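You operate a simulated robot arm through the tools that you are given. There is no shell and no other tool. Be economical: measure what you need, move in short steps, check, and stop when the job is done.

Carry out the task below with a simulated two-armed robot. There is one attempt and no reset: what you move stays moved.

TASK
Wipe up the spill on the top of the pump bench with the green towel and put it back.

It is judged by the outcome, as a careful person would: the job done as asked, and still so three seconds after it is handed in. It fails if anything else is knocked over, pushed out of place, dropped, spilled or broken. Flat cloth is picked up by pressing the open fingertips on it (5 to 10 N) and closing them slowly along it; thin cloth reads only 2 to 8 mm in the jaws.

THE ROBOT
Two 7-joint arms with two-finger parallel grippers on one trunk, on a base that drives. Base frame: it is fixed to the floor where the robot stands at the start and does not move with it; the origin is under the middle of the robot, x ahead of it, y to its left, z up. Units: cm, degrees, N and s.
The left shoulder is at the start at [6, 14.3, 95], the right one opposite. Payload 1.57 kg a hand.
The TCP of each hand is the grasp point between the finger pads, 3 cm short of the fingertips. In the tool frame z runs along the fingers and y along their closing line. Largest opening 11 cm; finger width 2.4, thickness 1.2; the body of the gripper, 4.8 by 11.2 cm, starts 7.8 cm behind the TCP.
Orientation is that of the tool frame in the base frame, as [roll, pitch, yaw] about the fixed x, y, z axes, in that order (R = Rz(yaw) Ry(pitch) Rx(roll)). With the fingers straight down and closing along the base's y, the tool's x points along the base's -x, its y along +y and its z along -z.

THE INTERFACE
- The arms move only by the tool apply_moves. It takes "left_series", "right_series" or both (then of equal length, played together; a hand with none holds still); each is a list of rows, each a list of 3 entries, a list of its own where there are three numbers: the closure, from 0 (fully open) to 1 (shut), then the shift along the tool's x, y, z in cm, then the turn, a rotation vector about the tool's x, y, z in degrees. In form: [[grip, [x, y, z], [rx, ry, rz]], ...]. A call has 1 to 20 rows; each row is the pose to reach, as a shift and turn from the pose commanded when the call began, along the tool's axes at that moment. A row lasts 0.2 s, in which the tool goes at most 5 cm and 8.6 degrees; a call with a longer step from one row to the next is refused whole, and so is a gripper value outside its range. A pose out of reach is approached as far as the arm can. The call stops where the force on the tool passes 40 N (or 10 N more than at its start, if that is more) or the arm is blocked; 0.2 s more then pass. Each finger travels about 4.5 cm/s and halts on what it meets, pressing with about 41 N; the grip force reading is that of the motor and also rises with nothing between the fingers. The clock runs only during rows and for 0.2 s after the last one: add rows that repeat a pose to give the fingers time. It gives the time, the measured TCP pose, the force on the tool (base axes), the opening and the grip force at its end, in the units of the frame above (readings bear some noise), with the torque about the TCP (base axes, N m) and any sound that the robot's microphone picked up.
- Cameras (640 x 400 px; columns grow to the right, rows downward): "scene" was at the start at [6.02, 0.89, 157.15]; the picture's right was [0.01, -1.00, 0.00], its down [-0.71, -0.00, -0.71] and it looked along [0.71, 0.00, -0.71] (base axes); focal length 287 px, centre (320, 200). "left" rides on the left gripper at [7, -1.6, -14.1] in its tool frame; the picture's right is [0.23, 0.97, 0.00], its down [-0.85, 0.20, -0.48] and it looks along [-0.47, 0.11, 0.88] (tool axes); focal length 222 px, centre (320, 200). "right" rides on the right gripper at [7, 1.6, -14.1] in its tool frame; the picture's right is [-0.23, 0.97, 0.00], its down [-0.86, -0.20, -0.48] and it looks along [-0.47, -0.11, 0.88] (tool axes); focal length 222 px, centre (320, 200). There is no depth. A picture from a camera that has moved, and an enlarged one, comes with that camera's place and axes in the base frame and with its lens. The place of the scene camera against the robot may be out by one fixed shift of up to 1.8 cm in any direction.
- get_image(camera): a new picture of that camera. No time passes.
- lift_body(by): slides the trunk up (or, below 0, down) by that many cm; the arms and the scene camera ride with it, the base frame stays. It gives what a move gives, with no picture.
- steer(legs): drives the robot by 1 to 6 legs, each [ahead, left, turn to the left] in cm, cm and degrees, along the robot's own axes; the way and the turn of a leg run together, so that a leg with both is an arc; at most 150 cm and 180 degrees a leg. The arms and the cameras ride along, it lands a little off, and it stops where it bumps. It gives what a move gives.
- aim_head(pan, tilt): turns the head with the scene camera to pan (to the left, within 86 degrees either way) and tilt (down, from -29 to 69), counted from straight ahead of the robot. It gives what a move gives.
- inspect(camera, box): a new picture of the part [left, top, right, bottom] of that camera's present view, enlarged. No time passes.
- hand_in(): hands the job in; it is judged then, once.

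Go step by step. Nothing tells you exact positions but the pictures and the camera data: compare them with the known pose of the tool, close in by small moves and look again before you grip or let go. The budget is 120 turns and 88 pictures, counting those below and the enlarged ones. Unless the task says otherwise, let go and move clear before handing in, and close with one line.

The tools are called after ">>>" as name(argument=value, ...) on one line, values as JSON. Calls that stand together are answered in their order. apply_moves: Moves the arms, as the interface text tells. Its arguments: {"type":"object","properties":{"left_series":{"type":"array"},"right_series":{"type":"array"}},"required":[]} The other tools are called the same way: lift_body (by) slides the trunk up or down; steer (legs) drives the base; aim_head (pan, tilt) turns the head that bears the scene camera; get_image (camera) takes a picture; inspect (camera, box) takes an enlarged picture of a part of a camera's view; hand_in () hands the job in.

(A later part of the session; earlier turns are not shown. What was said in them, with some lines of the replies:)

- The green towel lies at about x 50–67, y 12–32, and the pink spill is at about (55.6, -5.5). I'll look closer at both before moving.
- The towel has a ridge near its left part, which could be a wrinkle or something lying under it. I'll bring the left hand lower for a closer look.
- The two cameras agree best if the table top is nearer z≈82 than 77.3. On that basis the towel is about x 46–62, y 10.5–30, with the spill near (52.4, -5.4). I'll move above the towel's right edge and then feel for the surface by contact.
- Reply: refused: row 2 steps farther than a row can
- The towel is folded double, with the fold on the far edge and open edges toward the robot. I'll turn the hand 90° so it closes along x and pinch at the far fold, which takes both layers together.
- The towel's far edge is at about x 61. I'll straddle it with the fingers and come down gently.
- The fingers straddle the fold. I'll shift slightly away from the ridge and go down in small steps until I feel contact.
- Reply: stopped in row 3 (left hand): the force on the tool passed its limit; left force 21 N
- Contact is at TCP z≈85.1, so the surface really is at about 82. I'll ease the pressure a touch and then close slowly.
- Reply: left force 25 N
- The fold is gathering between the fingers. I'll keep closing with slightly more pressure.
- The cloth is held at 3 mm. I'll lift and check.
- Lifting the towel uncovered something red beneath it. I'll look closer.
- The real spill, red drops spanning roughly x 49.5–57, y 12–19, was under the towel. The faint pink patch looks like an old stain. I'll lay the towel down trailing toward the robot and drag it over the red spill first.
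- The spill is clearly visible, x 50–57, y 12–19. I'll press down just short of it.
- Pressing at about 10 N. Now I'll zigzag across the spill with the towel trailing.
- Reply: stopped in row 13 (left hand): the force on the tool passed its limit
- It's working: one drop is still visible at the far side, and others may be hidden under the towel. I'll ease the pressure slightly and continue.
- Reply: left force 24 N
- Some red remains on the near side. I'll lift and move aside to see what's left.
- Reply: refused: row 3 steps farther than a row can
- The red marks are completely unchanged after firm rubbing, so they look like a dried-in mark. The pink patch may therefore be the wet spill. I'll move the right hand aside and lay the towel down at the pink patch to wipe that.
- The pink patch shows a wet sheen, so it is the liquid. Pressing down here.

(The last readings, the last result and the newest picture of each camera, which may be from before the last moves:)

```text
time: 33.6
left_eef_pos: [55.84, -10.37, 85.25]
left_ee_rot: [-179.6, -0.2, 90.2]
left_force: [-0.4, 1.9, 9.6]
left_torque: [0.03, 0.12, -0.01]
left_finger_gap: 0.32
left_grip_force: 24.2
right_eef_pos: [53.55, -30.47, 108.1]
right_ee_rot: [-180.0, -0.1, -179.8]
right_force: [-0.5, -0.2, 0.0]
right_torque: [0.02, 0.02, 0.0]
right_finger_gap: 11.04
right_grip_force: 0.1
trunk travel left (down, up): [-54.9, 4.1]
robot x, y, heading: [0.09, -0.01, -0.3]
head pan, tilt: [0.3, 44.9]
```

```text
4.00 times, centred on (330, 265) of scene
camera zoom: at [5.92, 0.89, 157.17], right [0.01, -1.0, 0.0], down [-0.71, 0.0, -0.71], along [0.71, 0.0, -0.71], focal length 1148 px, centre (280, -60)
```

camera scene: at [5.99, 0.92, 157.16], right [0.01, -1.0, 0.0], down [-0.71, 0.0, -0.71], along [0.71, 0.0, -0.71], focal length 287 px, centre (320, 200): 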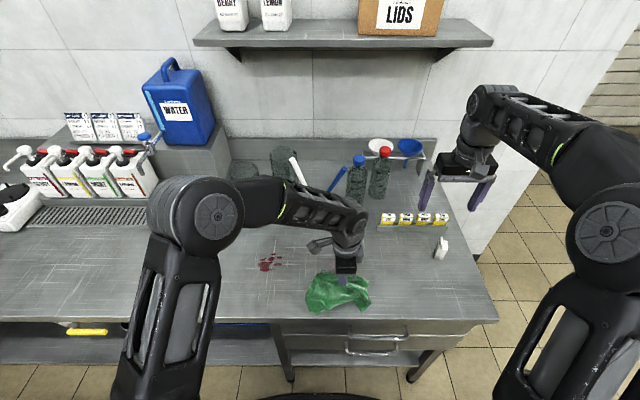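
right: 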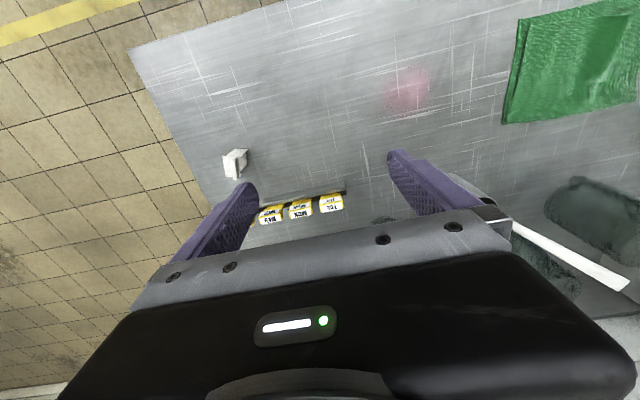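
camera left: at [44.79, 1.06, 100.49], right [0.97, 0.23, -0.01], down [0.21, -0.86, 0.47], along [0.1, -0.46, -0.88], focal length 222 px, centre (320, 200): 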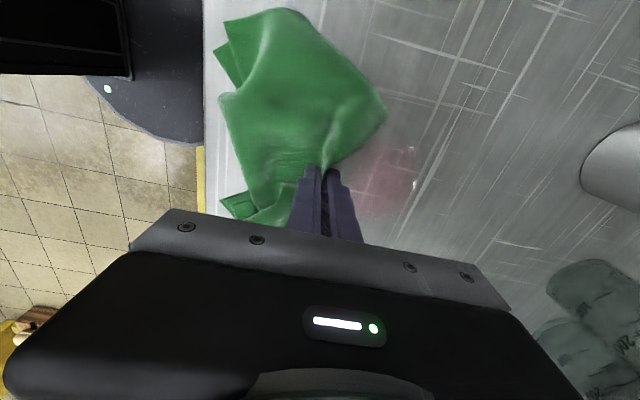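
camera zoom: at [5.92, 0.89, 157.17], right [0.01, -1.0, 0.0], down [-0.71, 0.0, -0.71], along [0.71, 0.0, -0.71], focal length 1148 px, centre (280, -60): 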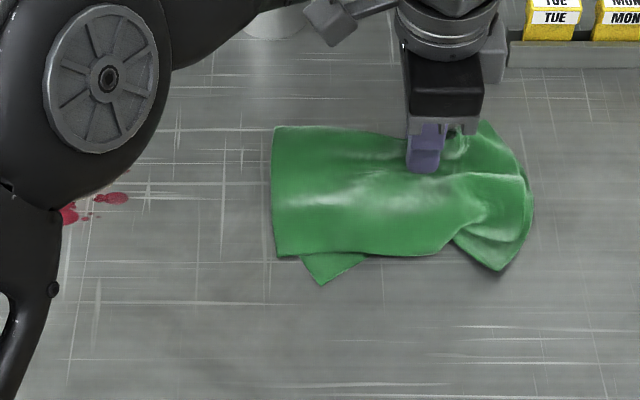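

>>> apply_moves(left_series=[[1, [0, 0, -3], [0, 0, 0]], [1, [0, -0.5, -7], [0, 0, 0]], [1, [0, -1, -11], [0, 0, 0]], [1, [3, -1, -14], [0, 0, 0]], [1, [6, -1, -17], [0, 0, 0]], [1, [10, -1, -17], [0, 0, 0]], [1, [14, -1, -17], [0, 0, 0]], [1, [18, -1, -17], [0, 0, 0]], [1, [18, -1, -17], [0, 0, 0]]])

>>> inspect(camera="scene", box=[250, 215, 410, 315])

>>> get_image(camera="left")

```text
time: 35.6
left_eef_pos: [55.01, 7.59, 102.24]
left_ee_rot: [-179.5, -0.1, 90.2]
left_force: [-0.1, 0.3, -0.2]
left_torque: [0.02, 0.02, 0.01]
left_finger_gap: 0.3
left_grip_force: 24.7
right_eef_pos: [53.58, -30.37, 107.98]
right_ee_rot: [179.9, 0.0, 180.0]
right_force: [0.5, 1.1, -0.4]
right_torque: [0.04, -0.01, 0.01]
right_finger_gap: 11.01
right_grip_force: 0.0
trunk travel left (down, up): [-54.9, 4.1]
robot x, y, heading: [0.01, -0.27, 0.2]
head pan, tilt: [0.3, 44.9]
```

```text
4.00 times, centred on (330, 265) of scene
camera zoom: at [6.02, 0.85, 157.15], right [0.01, -1.0, 0.0], down [-0.71, 0.0, -0.71], along [0.71, 0.0, -0.71], focal length 1148 px, centre (280, -60)
```

zoom: 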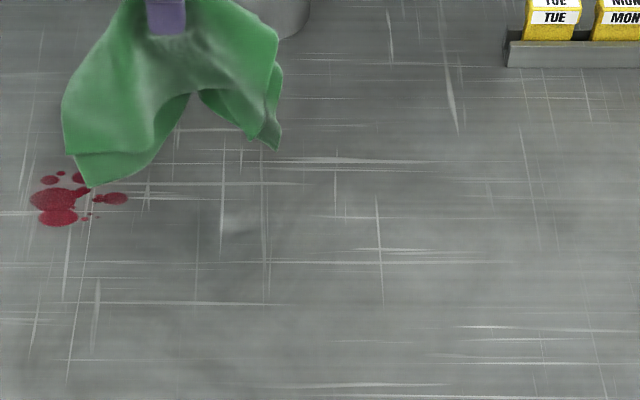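

```text
53 pictures are left
camera left: at [53.49, 14.53, 116.45], right [0.97, 0.23, -0.01], down [0.21, -0.86, 0.47], along [0.1, -0.46, -0.88], focal length 222 px, centre (320, 200)
```

left: 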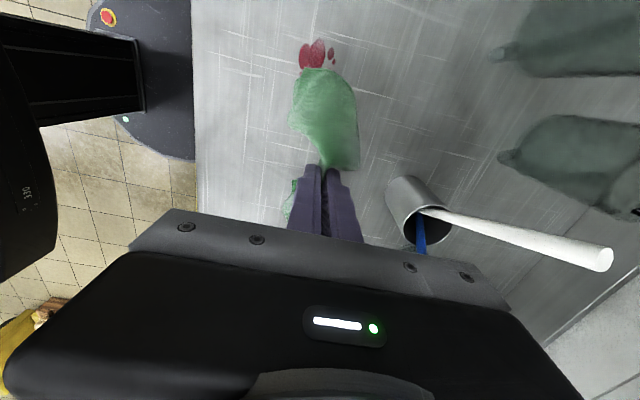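

The pink spill is fully gone in one pass, while the red marks didn't respond to the same wiping. I'll give the red one more pass with the now damp towel to be sure.

>>> apply_moves(left_series=[[1, [2, -3.5, 0], [0, 0, 0]], [1, [4, -7, 0], [0, 0, 0]], [1, [6, -10.5, 0], [0, 0, 0]], [1, [8, -14, 0], [0, 0, 0]], [1, [8, -14, 3], [0, 0, 0]], [1, [8, -13.5, 6], [0, 0, 0]], [1, [8, -12.5, 9], [0, 0, 0]], [1, [8, -11, 12], [0, 0, 0]], [1, [8, -9.5, 14.5], [0, 0, 0]], [1, [8, -8.2, 16], [0, 0, 0]], [1, [8, -7.5, 16.8], [0, 0, 0]], [1, [8, -7.3, 16.95], [0, 0, 0]], [1, [8, -7, 17.04], [0, 0, 0]]])

```text
time: 38.4
left_eef_pos: [47.62, 15.65, 85.14]
left_ee_rot: [-179.6, -0.2, 90.3]
left_force: [-0.4, 0.0, 2.1]
left_torque: [-0.03, 0.11, -0.02]
left_finger_gap: 0.33
left_grip_force: 24.4
right_eef_pos: [53.54, -30.34, 108.06]
right_ee_rot: [180.0, -0.1, -180.0]
right_force: [-0.3, 0.2, 0.1]
right_torque: [0.01, -0.01, 0.0]
right_finger_gap: 10.99
right_grip_force: 0.0
trunk travel left (down, up): [-54.9, 4.1]
robot x, y, heading: [0.38, -0.08, 0.1]
head pan, tilt: [0.3, 44.9]
```

>>> apply_moves(left_series=[[1, [-2, 0.2, 0.05], [0, 0, 0]], [1, [-4, 0.6, 0.05], [0, 0, 0]], [1, [-1, 1.0, 0.05], [0, 0, 0]], [1, [2, 1.4, 0.04], [0, 0, 0]], [1, [4, 1.9, 0.02], [0, 0, 0]], [1, [2, 2.5, 0.02], [0, 0, 0]], [1, [-1, 3.0, 0.03], [0, 0, 0]], [1, [-4, 3.5, 0.04], [0, 0, 0]], [1, [-1, 4.0, 0.03], [0, 0, 0]], [1, [2, 4.5, 0.02], [0, 0, 0]], [1, [4, 5.0, 0.0], [0, 0, 0]], [1, [2, 5.5, 0.01], [0, 0, 0]], [1, [-1, 6.1, 0.02], [0, 0, 0]], [1, [-4, 6.7, 0.02], [0, 0, 0]], [1, [-1, 7.3, 0.02], [0, 0, 0]], [1, [2, 7.9, 0.0], [0, 0, 0]], [1, [4, 8.5, 0.0], [0, 0, 0]], [1, [1, 9, 0.0], [0, 0, 0]], [1, [-3, 9.5, 0.0], [0, 0, 0]]])

>>> apply_moves(left_series=[[1, [1, 0, -3], [0, 0, 0]], [1, [3, -0.5, -7], [0, 0, 0]], [1, [5, -1, -11], [0, 0, 0]], [1, [8, -2, -14], [0, 0, 0]], [1, [10, -3.5, -17], [0, 0, 0]], [1, [12, -3.5, -17], [0, 0, 0]], [1, [12, -3.5, -17], [0, 0, 0]]])

>>> get_image(camera="scene")

>>> inspect(camera="scene", box=[210, 215, 370, 300])

```text
time: 42.4
left_eef_pos: [56.93, 12.76, 85.16]
left_ee_rot: [-179.7, -0.3, 90.3]
left_force: [0.7, 4.9, 17.8]
left_torque: [0.08, 0.12, -0.05]
left_finger_gap: 0.36
left_grip_force: 24.1
right_eef_pos: [53.53, -30.39, 108.06]
right_ee_rot: [-179.9, 0.1, -180.0]
right_force: [-0.3, 0.0, -0.4]
right_torque: [-0.01, 0.0, -0.02]
right_finger_gap: 11.0
right_grip_force: 0.1
trunk travel left (down, up): [-54.9, 4.1]
robot x, y, heading: [-0.07, -0.14, 0.1]
head pan, tilt: [0.3, 44.9]
```

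```text
time: 44.0
left_eef_pos: [53.88, 24.62, 102.16]
left_ee_rot: [-179.5, -0.3, 90.3]
left_force: [-0.1, -0.2, 0.2]
left_torque: [0.02, -0.01, -0.02]
left_finger_gap: 0.34
left_grip_force: 23.9
right_eef_pos: [53.68, -30.46, 108.19]
right_ee_rot: [180.0, 0.0, -179.9]
right_force: [0.5, -0.3, -0.3]
right_torque: [0.02, 0.01, 0.0]
right_finger_gap: 10.98
right_grip_force: 0.1
trunk travel left (down, up): [-54.9, 4.1]
robot x, y, heading: [-0.14, -0.18, -0.2]
head pan, tilt: [0.3, 44.9]
```

```text
52 pictures are left
camera scene: at [5.98, 0.88, 157.16], right [0.01, -1.0, 0.0], down [-0.71, 0.0, -0.71], along [0.71, 0.0, -0.71], focal length 287 px, centre (320, 200)
```

scene: 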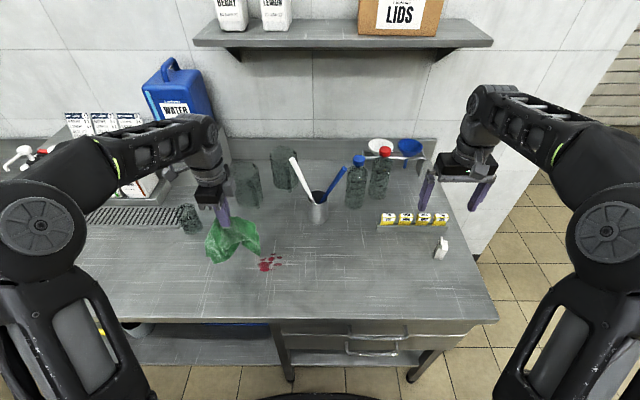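

```text
4.00 times, centred on (290, 258) of scene
camera zoom: at [5.98, 0.88, 157.16], right [0.01, -1.0, 0.0], down [-0.71, 0.0, -0.71], along [0.71, 0.0, -0.71], focal length 1148 px, centre (440, -30)
```

zoom: 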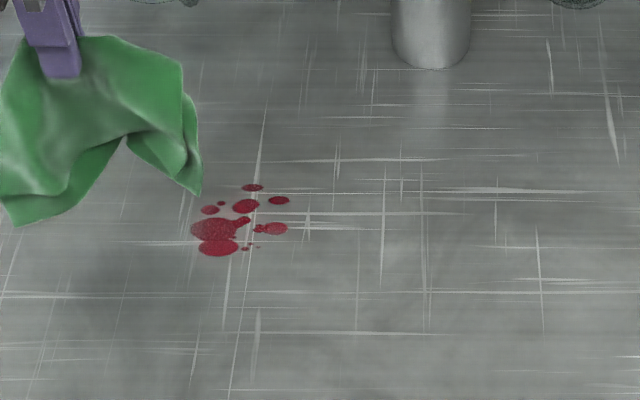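

The red is clearly a dried-in mark that doesn't wipe off, while the wet spill is gone. Now I'll lay the towel back in its original place, near edge first, drawing it forward.

>>> apply_moves(left_series=[[1, [-1.5, -4, -1], [0, 0, 0]], [1, [-3, -8, -2], [0, 0, 0]], [1, [-5, -12, -2], [0, 0, 0]], [1, [-5, -13, -2], [0, 0, 0]], [1, [-5, -13, -2], [0, 0, 0]], [1, [-5, -12.5, 0], [0, 0, 0]], [1, [-5, -11.5, 2], [0, 0, 0]], [1, [-5, -10, 4], [0, 0, 0]], [1, [-5, -8.5, 6], [0, 0, 0]], [1, [-5, -7, 8], [0, 0, 0]], [1, [-5, -5, 10], [0, 0, 0]], [1, [-5, -3, 12], [0, 0, 0]], [1, [-5, -1, 14], [0, 0, 0]], [1, [-5, 1, 15.5], [0, 0, 0]], [1, [-5, 2.5, 16.2], [0, 0, 0]], [1, [-5, 4.3, 16.5], [0, 0, 0]], [1, [-5, 4.3, 16.5], [0, 0, 0]]])

>>> get_image(camera="left")

>>> inspect(camera="scene", box=[200, 200, 360, 300])

```text
time: 47.6
left_eef_pos: [57.99, 19.74, 85.61]
left_ee_rot: [-179.6, -0.3, 90.3]
left_force: [0.3, 0.3, 0.6]
left_torque: [-0.01, 0.01, 0.01]
left_finger_gap: 0.32
left_grip_force: 24.3
right_eef_pos: [53.54, -30.46, 108.02]
right_ee_rot: [-180.0, 0.0, 180.0]
right_force: [0.2, 0.4, -0.7]
right_torque: [0.03, 0.0, -0.01]
right_finger_gap: 11.0
right_grip_force: 0.1
trunk travel left (down, up): [-54.9, 4.1]
robot x, y, heading: [-0.1, -0.07, 0.2]
head pan, tilt: [0.3, 44.9]
```

```text
50 pictures are left
camera left: at [56.48, 26.64, 99.87], right [0.97, 0.23, -0.01], down [0.21, -0.86, 0.47], along [0.1, -0.46, -0.88], focal length 222 px, centre (320, 200)
```

left: 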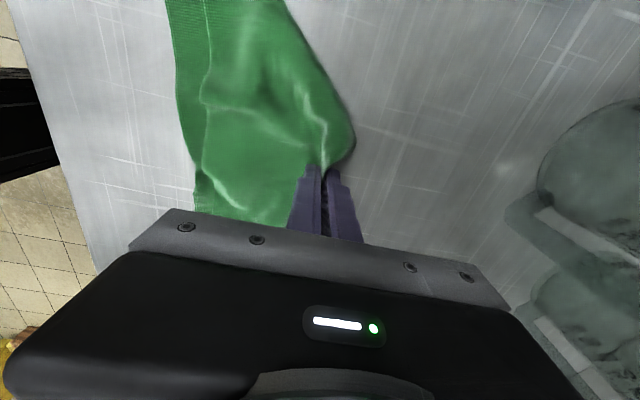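

```text
4.00 times, centred on (280, 250) of scene
camera zoom: at [5.98, 0.92, 157.16], right [0.01, -1.0, 0.0], down [-0.71, 0.0, -0.71], along [0.71, 0.0, -0.71], focal length 1148 px, centre (480, 0)
```

zoom: 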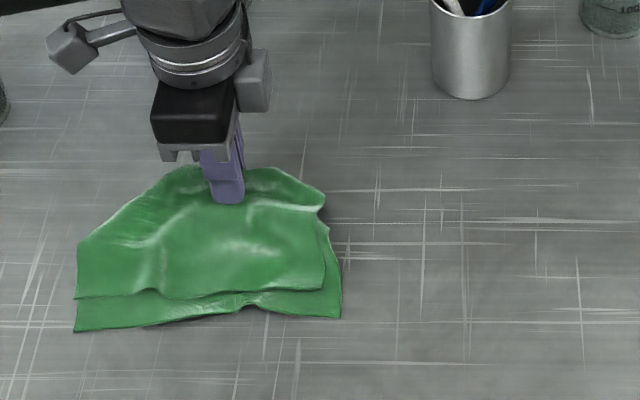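

It lies very close to its original outline. I'll lower to light contact and open slowly so the pinched fold spreads back.

>>> apply_moves(left_series=[[1, [0, 0.2, 0.2], [0, 0, 0]], [1, [0, 0.2, 0.35], [0, 0, 0]], [0.9, [0, 0.2, 0.35], [0, 0, 0]], [0.8, [0, 0.2, 0.35], [0, 0, 0]], [0.7, [0, 0.4, 0.35], [0, 0, 0]], [0.6, [0, 0.4, 0.35], [0, 0, 0]], [0.5, [0, 0.4, 0.3], [0, 0, 0]], [0.5, [0, 0.4, 0.3], [0, 0, 0]]])

>>> get_image(camera="left")

>>> inspect(camera="scene", box=[200, 200, 360, 300])

```text
time: 49.4
left_eef_pos: [58.43, 19.68, 85.15]
left_ee_rot: [-179.5, -0.3, 90.2]
left_force: [0.0, -0.2, -0.3]
left_torque: [-0.01, 0.03, 0.0]
left_finger_gap: 5.5
left_grip_force: 0.1
right_eef_pos: [53.51, -30.41, 108.02]
right_ee_rot: [180.0, 0.0, -180.0]
right_force: [-0.2, -0.4, -0.2]
right_torque: [0.01, 0.05, -0.02]
right_finger_gap: 11.02
right_grip_force: 0.0
trunk travel left (down, up): [-54.9, 4.1]
robot x, y, heading: [-0.11, 0.12, 0.2]
head pan, tilt: [0.3, 44.9]
```

```text
48 pictures are left
camera left: at [56.88, 26.58, 99.51], right [0.97, 0.23, -0.01], down [0.21, -0.86, 0.47], along [0.1, -0.46, -0.88], focal length 222 px, centre (320, 200)
```

left: 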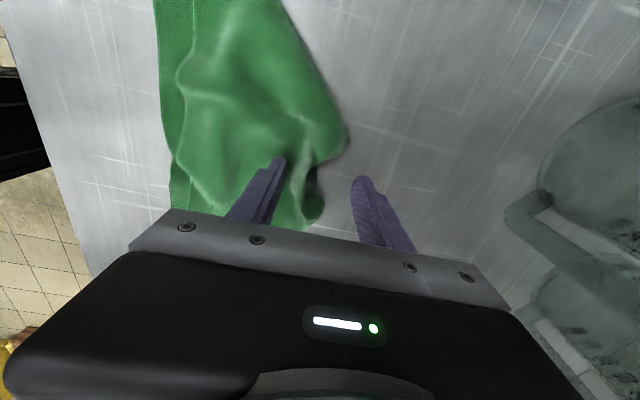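

```text
4.00 times, centred on (280, 250) of scene
camera zoom: at [6.01, 0.92, 157.15], right [0.01, -1.0, 0.0], down [-0.71, 0.0, -0.71], along [0.71, 0.0, -0.71], focal length 1148 px, centre (480, 0)
```

zoom: 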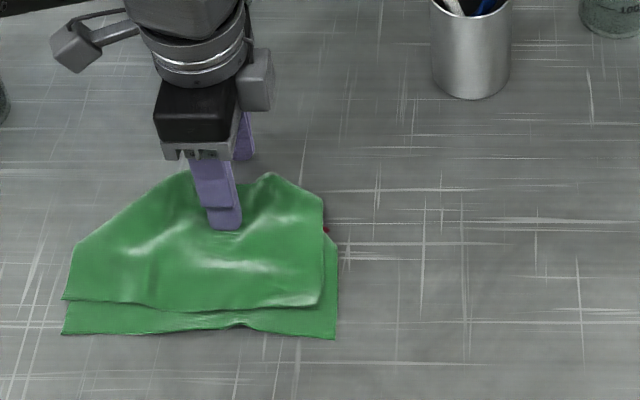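

Released. I'll raise the hand straight up and look.

>>> apply_moves(left_series=[[0.5, [0, 0, -2], [0, 0, 0]], [0.5, [0, 0, -6], [0, 0, 0]], [0.3, [0, 0, -11], [0, 0, 0]], [0.1, [2, 0, -15], [0, 0, 0]], [0, [6, 0, -18], [0, 0, 0]], [0, [10, 0, -20], [0, 0, 0]], [0, [12, 0, -21], [0, 0, 0]]])

>>> get_image(camera="scene")

>>> inspect(camera="scene", box=[200, 200, 360, 300])

```text
time: 51.0
left_eef_pos: [58.57, 31.49, 106.24]
left_ee_rot: [-179.6, -0.4, 90.2]
left_force: [0.2, 0.6, -0.2]
left_torque: [-0.02, -0.03, -0.01]
left_finger_gap: 11.0
left_grip_force: 0.1
right_eef_pos: [53.71, -30.56, 108.03]
right_ee_rot: [179.9, 0.1, 180.0]
right_force: [0.0, -0.2, 0.3]
right_torque: [0.01, -0.03, -0.04]
right_finger_gap: 11.0
right_grip_force: 0.1
trunk travel left (down, up): [-54.9, 4.1]
robot x, y, heading: [-0.09, 0.12, -0.1]
head pan, tilt: [0.3, 44.9]
```

```text
46 pictures are left
camera scene: at [6.01, 0.83, 157.15], right [0.01, -1.0, 0.0], down [-0.71, 0.0, -0.71], along [0.71, 0.0, -0.71], focal length 287 px, centre (320, 200)
```

scene: 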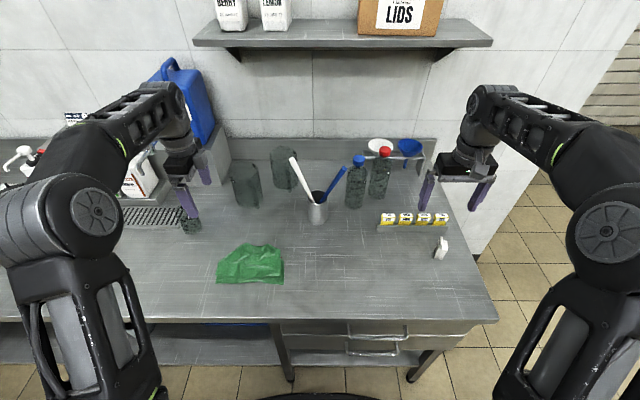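

```text
4.00 times, centred on (280, 250) of scene
camera zoom: at [6.01, 0.83, 157.15], right [0.01, -1.0, 0.0], down [-0.71, 0.0, -0.71], along [0.71, 0.0, -0.71], focal length 1148 px, centre (480, 0)
```

zoom: 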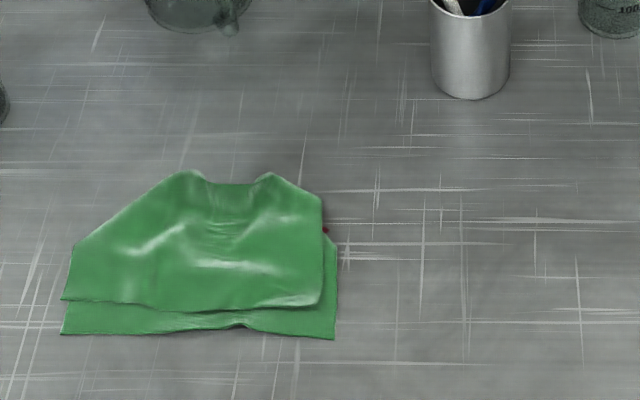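

The pink spill is gone and the towel is back within about a centimetre of where it lay. Everything else is undisturbed and both hands are clear, so I'm handing in.

>>> hand_in()

```text
The job is handed in.
```

I wiped up the wet pink spill with the green towel and put the towel back in its place, a little creased, with its far left corner tucked under. The red marks under the towel look dried in; they did not change after two wiping passes, so they are still there.
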